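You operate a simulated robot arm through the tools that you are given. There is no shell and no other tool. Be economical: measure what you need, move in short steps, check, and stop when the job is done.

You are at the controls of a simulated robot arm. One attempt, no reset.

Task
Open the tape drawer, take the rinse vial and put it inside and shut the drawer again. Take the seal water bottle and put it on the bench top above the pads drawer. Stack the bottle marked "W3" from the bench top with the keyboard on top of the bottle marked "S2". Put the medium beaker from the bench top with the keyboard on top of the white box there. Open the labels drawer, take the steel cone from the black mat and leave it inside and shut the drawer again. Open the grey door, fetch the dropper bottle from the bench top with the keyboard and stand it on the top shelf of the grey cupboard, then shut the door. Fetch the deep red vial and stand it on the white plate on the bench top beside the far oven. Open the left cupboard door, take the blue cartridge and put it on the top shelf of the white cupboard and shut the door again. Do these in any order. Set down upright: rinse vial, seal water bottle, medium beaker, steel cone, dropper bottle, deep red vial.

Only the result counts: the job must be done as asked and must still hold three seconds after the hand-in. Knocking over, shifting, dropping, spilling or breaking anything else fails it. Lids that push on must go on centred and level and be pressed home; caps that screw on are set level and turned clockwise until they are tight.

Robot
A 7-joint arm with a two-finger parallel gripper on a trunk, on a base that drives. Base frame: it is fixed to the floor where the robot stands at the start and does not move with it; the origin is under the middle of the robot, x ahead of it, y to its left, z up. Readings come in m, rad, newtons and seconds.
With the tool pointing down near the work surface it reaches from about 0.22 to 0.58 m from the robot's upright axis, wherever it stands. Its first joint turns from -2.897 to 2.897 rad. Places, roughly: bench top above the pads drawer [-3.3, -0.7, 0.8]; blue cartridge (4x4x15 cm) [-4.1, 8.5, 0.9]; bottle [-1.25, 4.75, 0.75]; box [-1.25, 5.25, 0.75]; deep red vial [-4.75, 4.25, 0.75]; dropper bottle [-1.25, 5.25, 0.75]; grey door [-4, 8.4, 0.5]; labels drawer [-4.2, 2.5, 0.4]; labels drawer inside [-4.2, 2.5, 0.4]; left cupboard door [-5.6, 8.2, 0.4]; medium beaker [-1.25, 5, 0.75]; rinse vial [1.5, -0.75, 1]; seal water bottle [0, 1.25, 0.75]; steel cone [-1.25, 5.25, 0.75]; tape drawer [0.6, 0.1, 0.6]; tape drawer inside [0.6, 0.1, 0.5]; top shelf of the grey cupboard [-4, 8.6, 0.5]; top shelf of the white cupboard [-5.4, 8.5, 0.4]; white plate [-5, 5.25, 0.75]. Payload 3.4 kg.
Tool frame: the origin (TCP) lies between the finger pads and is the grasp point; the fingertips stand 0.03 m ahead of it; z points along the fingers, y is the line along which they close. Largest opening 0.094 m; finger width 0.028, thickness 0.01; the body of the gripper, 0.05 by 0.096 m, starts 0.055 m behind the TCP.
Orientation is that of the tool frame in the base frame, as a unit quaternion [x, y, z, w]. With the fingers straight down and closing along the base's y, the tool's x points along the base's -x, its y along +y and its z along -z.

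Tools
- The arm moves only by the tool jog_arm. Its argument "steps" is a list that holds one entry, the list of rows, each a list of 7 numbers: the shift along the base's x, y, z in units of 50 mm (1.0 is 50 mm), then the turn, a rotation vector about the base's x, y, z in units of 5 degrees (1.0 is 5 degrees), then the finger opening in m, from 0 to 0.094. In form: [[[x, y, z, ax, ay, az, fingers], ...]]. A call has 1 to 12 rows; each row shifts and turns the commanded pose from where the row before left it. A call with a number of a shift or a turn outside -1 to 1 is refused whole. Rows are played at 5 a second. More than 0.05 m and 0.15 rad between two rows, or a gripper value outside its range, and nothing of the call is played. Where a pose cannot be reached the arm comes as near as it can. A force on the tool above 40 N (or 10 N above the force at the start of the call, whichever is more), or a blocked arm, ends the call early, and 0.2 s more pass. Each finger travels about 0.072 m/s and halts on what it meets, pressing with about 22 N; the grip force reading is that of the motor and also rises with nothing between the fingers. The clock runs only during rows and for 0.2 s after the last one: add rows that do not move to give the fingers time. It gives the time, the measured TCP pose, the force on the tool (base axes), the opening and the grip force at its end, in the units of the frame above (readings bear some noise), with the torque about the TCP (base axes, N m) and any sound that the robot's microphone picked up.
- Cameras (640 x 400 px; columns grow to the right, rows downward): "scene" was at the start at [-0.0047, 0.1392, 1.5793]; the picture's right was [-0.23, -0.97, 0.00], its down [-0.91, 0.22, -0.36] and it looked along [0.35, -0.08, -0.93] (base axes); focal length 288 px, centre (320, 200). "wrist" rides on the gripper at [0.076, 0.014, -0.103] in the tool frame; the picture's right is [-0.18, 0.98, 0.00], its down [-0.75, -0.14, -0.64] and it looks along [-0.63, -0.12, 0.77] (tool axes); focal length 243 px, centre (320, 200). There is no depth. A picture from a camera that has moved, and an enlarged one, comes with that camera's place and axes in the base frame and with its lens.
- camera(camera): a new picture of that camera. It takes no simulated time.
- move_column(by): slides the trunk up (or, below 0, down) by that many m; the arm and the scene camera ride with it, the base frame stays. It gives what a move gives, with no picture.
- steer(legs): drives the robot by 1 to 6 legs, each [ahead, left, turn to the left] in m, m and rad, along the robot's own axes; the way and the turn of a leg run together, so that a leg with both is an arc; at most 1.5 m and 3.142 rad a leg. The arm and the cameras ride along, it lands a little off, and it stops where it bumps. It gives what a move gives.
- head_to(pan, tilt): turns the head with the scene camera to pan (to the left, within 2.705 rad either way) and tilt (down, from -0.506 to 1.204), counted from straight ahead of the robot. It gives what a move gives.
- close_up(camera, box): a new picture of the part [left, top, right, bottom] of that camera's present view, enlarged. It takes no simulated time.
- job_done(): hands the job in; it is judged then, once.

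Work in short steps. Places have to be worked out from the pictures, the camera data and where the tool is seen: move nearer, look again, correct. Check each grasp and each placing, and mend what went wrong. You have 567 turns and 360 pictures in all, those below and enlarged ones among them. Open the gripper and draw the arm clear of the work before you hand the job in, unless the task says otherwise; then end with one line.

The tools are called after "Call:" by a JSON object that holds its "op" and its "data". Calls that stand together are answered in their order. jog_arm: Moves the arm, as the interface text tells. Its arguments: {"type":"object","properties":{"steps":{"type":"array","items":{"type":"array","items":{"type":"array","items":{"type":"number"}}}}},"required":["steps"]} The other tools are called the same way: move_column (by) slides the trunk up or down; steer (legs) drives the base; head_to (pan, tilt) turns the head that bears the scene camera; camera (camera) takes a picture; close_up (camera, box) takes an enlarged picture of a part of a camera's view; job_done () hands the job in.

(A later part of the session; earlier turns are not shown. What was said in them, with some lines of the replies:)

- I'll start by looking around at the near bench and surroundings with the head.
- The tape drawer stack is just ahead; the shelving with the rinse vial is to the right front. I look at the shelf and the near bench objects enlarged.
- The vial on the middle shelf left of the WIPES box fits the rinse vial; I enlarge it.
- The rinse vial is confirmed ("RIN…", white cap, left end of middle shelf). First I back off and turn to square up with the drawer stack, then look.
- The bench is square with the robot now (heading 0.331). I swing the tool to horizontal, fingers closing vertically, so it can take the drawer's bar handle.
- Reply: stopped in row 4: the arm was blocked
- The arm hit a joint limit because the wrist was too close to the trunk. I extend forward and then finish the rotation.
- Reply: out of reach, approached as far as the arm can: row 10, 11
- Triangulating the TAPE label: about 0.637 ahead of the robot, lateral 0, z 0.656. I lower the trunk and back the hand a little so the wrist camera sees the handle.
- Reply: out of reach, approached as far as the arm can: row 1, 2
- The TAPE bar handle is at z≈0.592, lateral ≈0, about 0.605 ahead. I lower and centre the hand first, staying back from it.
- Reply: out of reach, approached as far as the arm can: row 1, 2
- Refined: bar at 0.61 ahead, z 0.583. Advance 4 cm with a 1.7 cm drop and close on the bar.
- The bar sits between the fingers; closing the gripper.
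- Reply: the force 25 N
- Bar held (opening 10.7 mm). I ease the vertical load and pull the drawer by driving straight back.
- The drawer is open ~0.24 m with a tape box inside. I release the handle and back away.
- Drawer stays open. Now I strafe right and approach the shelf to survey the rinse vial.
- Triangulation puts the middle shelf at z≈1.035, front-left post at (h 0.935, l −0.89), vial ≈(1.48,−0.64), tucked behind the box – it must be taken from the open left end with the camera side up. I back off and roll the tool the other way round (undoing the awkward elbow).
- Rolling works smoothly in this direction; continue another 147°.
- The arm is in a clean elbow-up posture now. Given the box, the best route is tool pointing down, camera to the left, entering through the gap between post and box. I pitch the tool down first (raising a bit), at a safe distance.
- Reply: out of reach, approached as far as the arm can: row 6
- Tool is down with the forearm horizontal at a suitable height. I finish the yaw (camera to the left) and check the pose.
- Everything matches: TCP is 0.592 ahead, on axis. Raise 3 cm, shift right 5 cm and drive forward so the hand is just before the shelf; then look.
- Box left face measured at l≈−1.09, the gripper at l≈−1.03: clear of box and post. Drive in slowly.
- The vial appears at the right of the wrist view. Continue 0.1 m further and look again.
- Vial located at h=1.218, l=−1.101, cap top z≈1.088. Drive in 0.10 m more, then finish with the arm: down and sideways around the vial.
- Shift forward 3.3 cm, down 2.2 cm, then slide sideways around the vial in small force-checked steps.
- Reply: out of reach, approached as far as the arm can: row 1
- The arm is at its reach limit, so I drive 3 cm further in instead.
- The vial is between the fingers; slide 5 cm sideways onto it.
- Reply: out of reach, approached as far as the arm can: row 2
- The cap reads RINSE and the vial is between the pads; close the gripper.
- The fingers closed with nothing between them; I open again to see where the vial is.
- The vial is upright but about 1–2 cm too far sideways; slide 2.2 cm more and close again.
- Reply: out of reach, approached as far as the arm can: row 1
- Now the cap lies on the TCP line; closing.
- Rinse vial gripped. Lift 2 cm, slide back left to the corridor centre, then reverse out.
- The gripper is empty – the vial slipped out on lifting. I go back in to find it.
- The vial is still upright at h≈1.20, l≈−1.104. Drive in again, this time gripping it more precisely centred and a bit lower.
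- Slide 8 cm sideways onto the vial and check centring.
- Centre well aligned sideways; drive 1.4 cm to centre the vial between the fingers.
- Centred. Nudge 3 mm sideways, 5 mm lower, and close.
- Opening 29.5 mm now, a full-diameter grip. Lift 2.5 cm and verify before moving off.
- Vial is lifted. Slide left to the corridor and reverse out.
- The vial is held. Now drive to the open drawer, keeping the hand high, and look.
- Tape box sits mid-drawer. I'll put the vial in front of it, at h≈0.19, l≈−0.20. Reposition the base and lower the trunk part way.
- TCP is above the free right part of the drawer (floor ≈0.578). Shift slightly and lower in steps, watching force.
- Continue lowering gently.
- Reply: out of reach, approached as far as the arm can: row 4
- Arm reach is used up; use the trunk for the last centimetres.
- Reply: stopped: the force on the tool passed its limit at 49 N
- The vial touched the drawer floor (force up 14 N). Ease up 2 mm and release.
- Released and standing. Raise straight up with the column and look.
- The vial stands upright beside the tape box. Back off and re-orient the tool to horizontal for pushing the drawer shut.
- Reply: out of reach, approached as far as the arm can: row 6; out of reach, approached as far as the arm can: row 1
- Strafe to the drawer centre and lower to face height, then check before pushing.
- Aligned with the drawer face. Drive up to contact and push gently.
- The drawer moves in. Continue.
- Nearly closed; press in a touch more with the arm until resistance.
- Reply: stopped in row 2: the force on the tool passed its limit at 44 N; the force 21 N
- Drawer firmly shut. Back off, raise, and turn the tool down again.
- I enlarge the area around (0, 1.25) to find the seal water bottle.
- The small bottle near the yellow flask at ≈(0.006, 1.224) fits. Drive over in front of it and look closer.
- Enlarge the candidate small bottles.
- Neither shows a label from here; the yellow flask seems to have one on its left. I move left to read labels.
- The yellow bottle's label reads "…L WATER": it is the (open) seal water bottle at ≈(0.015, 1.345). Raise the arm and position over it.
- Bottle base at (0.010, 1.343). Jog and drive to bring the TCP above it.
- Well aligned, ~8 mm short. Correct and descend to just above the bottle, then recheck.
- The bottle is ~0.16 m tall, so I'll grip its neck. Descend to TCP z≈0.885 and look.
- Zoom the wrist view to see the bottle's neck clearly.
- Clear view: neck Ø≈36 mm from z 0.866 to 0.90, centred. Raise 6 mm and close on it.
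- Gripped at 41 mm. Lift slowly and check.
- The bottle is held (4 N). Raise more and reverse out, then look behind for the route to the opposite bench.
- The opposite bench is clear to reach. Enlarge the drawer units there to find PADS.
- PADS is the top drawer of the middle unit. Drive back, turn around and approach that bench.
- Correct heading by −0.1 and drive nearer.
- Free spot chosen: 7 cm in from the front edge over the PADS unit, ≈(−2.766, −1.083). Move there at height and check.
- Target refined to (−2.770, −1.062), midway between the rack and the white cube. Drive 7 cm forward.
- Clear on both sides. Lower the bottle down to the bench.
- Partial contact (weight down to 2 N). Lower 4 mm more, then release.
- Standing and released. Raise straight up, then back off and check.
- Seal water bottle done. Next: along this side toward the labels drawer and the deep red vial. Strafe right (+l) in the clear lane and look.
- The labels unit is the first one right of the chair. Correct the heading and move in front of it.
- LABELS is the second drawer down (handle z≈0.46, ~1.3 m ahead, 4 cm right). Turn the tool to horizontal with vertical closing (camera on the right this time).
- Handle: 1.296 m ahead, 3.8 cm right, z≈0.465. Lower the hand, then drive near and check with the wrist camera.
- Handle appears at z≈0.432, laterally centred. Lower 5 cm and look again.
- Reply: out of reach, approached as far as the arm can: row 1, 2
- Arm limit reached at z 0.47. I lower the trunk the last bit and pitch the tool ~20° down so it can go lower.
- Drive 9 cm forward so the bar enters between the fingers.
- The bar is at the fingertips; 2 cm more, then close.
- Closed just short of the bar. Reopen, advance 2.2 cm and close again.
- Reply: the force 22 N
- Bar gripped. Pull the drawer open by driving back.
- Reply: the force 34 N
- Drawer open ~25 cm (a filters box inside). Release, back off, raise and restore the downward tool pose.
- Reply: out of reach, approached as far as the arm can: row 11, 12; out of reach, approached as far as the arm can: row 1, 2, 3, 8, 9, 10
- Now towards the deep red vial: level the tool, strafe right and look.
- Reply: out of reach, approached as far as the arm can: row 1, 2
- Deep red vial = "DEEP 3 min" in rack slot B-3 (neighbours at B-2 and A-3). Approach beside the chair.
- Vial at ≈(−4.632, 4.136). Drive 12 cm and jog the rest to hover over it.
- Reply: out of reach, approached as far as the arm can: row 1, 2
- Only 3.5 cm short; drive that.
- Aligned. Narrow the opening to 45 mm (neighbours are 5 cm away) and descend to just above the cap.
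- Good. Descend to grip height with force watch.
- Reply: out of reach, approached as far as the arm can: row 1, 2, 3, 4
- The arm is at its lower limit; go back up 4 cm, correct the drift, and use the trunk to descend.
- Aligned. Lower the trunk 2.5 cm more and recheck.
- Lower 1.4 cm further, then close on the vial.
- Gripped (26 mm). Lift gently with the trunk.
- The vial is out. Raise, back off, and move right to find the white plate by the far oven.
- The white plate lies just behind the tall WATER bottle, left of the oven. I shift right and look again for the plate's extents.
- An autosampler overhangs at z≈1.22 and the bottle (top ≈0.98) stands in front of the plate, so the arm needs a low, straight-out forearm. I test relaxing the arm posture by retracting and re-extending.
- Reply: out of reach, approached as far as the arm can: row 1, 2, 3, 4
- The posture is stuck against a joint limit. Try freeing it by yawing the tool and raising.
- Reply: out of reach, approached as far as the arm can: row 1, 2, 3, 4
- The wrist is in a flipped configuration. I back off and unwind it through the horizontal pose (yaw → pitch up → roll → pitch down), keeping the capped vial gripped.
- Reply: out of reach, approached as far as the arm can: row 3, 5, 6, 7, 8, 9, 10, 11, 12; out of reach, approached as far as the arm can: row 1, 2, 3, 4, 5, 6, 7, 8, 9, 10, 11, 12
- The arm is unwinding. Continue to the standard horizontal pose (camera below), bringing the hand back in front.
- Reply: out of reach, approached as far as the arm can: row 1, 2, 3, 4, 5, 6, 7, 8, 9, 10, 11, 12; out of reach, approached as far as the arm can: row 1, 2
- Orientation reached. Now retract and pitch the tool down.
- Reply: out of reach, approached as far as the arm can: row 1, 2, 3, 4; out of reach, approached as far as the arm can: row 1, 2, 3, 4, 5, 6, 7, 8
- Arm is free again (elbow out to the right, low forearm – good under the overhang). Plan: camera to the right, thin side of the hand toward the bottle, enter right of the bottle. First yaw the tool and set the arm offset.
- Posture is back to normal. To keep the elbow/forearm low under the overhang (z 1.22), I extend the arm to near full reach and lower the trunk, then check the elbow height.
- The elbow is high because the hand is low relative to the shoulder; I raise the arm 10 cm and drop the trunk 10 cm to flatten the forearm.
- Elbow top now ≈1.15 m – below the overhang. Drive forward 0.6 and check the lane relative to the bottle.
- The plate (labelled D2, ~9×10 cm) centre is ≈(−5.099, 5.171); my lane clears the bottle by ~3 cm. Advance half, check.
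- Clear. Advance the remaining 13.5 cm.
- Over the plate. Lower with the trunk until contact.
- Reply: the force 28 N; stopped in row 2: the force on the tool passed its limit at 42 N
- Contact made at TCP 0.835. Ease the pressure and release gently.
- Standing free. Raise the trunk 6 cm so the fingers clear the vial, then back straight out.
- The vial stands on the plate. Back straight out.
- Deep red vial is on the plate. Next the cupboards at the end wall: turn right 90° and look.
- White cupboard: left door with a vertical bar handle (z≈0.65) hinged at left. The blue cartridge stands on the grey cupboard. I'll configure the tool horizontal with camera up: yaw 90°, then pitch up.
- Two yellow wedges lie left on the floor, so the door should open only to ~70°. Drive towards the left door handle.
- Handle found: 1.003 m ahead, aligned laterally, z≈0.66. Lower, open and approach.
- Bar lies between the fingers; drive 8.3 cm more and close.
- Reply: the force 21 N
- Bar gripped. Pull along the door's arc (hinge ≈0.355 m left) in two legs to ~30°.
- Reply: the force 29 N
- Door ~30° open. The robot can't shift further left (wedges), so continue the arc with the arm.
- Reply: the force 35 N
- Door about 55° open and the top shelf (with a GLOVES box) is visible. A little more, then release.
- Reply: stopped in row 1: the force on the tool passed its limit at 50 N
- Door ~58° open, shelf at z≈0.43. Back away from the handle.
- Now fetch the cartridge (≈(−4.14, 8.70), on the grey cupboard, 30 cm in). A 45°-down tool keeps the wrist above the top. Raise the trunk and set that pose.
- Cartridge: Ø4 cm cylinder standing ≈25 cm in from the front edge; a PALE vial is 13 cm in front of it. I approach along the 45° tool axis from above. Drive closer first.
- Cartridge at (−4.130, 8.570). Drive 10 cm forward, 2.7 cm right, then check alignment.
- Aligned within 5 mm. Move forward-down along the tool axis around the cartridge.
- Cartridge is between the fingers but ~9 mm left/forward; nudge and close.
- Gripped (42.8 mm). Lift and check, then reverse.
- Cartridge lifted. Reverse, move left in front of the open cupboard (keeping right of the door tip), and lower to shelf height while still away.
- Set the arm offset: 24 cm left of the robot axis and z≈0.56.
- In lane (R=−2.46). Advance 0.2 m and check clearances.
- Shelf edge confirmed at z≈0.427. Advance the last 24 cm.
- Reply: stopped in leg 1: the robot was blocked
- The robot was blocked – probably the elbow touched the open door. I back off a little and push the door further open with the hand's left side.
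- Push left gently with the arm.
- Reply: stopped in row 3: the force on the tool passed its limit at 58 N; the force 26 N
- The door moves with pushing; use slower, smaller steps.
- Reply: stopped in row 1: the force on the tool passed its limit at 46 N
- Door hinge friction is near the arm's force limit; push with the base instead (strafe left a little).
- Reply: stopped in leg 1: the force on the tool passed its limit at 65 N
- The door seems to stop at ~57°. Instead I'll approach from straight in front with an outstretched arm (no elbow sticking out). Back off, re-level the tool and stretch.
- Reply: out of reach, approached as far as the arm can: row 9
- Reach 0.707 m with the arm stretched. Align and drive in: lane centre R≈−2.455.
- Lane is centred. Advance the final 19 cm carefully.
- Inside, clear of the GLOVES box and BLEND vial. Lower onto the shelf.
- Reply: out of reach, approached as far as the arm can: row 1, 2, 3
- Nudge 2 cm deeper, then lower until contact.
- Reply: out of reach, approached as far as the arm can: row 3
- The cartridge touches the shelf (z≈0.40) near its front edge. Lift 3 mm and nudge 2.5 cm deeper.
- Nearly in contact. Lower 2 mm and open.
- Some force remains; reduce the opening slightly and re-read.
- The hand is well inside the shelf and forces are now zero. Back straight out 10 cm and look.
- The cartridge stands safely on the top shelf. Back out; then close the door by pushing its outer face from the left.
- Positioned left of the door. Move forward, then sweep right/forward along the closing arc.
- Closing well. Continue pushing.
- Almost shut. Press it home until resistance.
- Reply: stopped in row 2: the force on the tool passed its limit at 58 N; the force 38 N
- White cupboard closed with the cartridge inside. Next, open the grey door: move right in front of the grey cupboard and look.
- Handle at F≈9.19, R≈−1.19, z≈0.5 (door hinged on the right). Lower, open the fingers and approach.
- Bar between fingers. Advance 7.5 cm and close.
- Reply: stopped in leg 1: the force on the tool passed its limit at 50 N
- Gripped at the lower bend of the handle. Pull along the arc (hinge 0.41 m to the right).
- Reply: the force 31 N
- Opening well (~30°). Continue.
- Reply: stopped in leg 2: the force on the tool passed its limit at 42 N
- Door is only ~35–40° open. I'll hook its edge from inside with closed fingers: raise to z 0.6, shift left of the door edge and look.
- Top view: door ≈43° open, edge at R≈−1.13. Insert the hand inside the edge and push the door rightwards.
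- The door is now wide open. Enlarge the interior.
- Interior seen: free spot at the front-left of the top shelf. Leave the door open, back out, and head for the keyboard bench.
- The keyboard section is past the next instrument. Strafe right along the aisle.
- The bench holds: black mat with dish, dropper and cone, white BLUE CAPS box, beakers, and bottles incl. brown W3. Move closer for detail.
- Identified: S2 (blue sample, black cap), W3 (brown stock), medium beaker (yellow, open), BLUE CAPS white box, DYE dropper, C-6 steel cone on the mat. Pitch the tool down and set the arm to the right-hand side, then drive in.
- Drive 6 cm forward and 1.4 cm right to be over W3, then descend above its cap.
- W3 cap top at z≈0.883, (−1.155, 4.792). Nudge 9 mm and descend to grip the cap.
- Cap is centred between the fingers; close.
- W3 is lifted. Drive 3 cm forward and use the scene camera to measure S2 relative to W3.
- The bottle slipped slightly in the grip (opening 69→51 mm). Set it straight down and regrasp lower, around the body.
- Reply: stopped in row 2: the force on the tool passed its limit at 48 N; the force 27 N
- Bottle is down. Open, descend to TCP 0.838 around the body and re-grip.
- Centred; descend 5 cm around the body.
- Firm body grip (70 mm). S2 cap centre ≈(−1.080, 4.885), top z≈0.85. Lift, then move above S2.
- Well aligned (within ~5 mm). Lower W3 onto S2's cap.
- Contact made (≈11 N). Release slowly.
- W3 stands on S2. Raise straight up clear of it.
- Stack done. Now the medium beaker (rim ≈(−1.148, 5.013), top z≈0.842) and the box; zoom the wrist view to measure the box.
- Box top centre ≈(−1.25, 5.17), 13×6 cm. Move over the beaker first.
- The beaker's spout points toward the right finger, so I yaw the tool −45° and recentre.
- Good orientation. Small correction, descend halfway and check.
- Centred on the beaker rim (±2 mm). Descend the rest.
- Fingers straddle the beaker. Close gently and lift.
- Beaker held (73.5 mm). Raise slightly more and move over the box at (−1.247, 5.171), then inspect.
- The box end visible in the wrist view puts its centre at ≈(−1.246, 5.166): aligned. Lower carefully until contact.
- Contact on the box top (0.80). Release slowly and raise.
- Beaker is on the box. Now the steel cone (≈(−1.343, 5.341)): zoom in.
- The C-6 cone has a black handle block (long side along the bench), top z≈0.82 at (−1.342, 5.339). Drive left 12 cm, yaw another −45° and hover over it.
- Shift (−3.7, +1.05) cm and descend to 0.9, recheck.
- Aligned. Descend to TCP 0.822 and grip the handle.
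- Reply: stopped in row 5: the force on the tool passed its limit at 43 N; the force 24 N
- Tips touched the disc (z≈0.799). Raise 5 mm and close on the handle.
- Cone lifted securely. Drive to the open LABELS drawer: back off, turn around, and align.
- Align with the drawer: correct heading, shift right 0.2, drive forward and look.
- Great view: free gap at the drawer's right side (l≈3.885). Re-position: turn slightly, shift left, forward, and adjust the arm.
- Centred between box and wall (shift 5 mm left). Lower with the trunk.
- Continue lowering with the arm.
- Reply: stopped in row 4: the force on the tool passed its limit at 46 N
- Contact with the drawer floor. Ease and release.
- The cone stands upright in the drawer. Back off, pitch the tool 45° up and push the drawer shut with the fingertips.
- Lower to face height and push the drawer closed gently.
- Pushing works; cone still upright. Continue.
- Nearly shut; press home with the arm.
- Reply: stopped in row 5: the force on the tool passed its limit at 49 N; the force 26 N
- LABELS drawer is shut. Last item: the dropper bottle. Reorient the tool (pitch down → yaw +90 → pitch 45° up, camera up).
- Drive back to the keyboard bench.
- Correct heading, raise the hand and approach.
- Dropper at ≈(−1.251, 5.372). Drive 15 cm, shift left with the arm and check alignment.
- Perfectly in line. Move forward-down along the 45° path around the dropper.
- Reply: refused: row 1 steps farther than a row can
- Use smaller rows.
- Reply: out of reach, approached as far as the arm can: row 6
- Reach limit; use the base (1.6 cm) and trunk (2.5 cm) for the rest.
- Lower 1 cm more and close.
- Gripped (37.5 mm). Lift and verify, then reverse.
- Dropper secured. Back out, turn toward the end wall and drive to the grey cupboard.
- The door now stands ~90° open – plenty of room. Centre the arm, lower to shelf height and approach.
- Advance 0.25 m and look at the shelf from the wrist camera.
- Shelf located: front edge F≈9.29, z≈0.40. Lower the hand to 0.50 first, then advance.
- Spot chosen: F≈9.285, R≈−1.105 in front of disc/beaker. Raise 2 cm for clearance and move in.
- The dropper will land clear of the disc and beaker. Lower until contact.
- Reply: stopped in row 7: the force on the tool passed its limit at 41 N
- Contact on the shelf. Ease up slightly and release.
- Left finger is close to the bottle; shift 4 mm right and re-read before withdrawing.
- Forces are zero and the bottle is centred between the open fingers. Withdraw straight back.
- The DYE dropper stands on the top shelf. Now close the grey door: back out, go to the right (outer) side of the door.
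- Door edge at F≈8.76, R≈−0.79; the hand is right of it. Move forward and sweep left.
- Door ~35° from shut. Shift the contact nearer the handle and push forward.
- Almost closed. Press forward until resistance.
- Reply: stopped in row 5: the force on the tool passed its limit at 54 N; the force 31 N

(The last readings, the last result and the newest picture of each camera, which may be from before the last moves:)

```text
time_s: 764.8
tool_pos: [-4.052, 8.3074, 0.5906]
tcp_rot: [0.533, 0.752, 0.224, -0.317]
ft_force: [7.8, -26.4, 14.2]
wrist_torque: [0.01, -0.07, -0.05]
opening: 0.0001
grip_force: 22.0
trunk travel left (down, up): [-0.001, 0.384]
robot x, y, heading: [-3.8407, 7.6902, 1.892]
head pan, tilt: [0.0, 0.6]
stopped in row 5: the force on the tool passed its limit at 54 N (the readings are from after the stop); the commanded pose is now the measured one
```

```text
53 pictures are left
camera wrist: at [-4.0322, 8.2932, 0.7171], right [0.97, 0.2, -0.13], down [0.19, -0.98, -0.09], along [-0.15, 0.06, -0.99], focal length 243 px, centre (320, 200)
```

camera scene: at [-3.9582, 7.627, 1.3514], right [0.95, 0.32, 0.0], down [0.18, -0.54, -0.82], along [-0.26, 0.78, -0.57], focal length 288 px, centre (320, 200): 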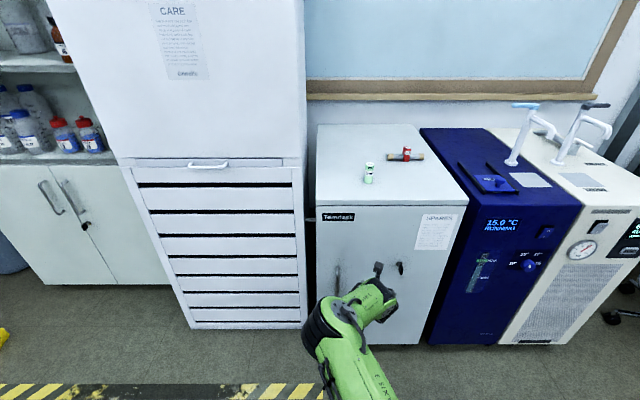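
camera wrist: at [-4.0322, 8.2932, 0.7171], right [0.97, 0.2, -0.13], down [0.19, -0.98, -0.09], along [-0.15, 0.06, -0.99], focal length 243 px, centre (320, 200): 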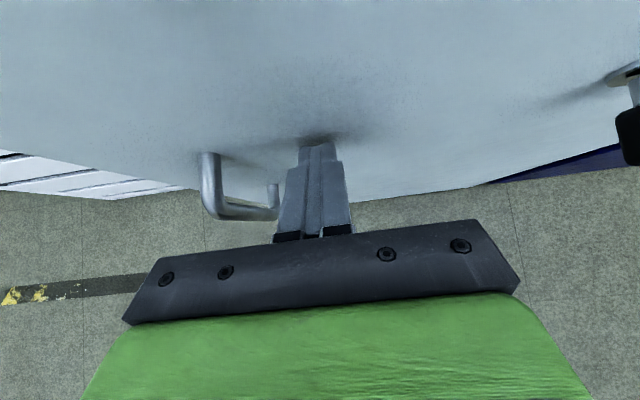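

Resistance at the closed position. Back away and verify.

Call:
{"op": "steer", "data": {"legs": [[-0.5, 0, 0]]}}

Call:
{"op": "camera", "data": {"camera": "scene"}}

Call:
{"op": "close_up", "data": {"camera": "scene", "box": [280, 80, 480, 290]}}

```text
time_s: 767.8
tool_pos: [-3.893, 7.8401, 0.5884]
tcp_rot: [0.534, 0.751, 0.225, -0.317]
ft_force: [0.9, -0.1, -0.1]
wrist_torque: [0.02, 0.0, 0.02]
opening: 0.0
grip_force: 22.3
trunk travel left (down, up): [-0.001, 0.384]
robot x, y, heading: [-3.6793, 7.2189, 1.896]
head pan, tilt: [0.0, 0.6]
```

```text
52 pictures are left
camera scene: at [-3.8333, 7.1954, 1.3515], right [0.95, 0.32, 0.0], down [0.18, -0.54, -0.83], along [-0.26, 0.78, -0.56], focal length 288 px, centre (320, 200)
```

scene: 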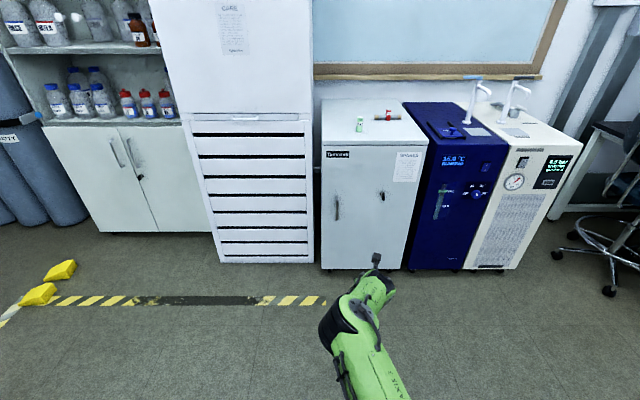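

```text
1.90 times, centred on (380, 185) of scene
camera zoom: at [-3.8333, 7.1954, 1.3515], right [0.95, 0.32, 0.0], down [0.18, -0.54, -0.83], along [-0.26, 0.78, -0.56], focal length 549 px, centre (206, 229)
```

zoom: 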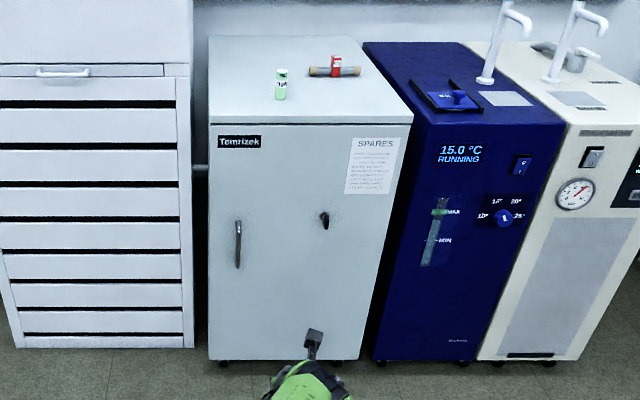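

All doors and drawers look shut and everything is placed. Open the gripper, with the arm clear, before handing in.

Call:
{"op": "steer", "data": {"legs": [[-0.5, 0, 0]]}}

Call:
{"op": "jog_arm", "data": {"steps": [[[0, 0, 0, 0, 0, 0, 0.05], [0, 0, 0, 0, 0, 0, 0.09], [0, 0, 0, 0, 0, 0, 0.09], [0, 0, 0, 0, 0, 0, 0.09]]]}}

Call:
{"op": "job_done", "data": {}}

```text
time_s: 770.7
tool_pos: [-3.739, 7.3646, 0.5878]
tcp_rot: [0.528, 0.756, 0.222, -0.318]
ft_force: [0.1, 0.0, -0.6]
wrist_torque: [-0.02, -0.01, -0.02]
opening: 0.0001
grip_force: 22.4
trunk travel left (down, up): [-0.001, 0.384]
robot x, y, heading: [-3.5197, 6.746, 1.912]
head pan, tilt: [0.0, 0.6]
```

```text
time_s: 771.7
tool_pos: [-3.739, 7.364, 0.5889]
tcp_rot: [0.528, 0.756, 0.221, -0.318]
ft_force: [-0.7, 1.4, 0.4]
wrist_torque: [0.0, -0.02, 0.0]
opening: 0.0898
grip_force: 0.0
trunk travel left (down, up): [-0.001, 0.384]
robot x, y, heading: [-3.519, 6.7456, 1.912]
head pan, tilt: [0.0, 0.6]
```

```text
The job is handed in.
```

All eight items are placed, both drawers and both cupboard doors are shut, and the job is handed in; I did not look again at the rinse vial after shutting the tape drawer or the seal water bottle after leaving that bench.
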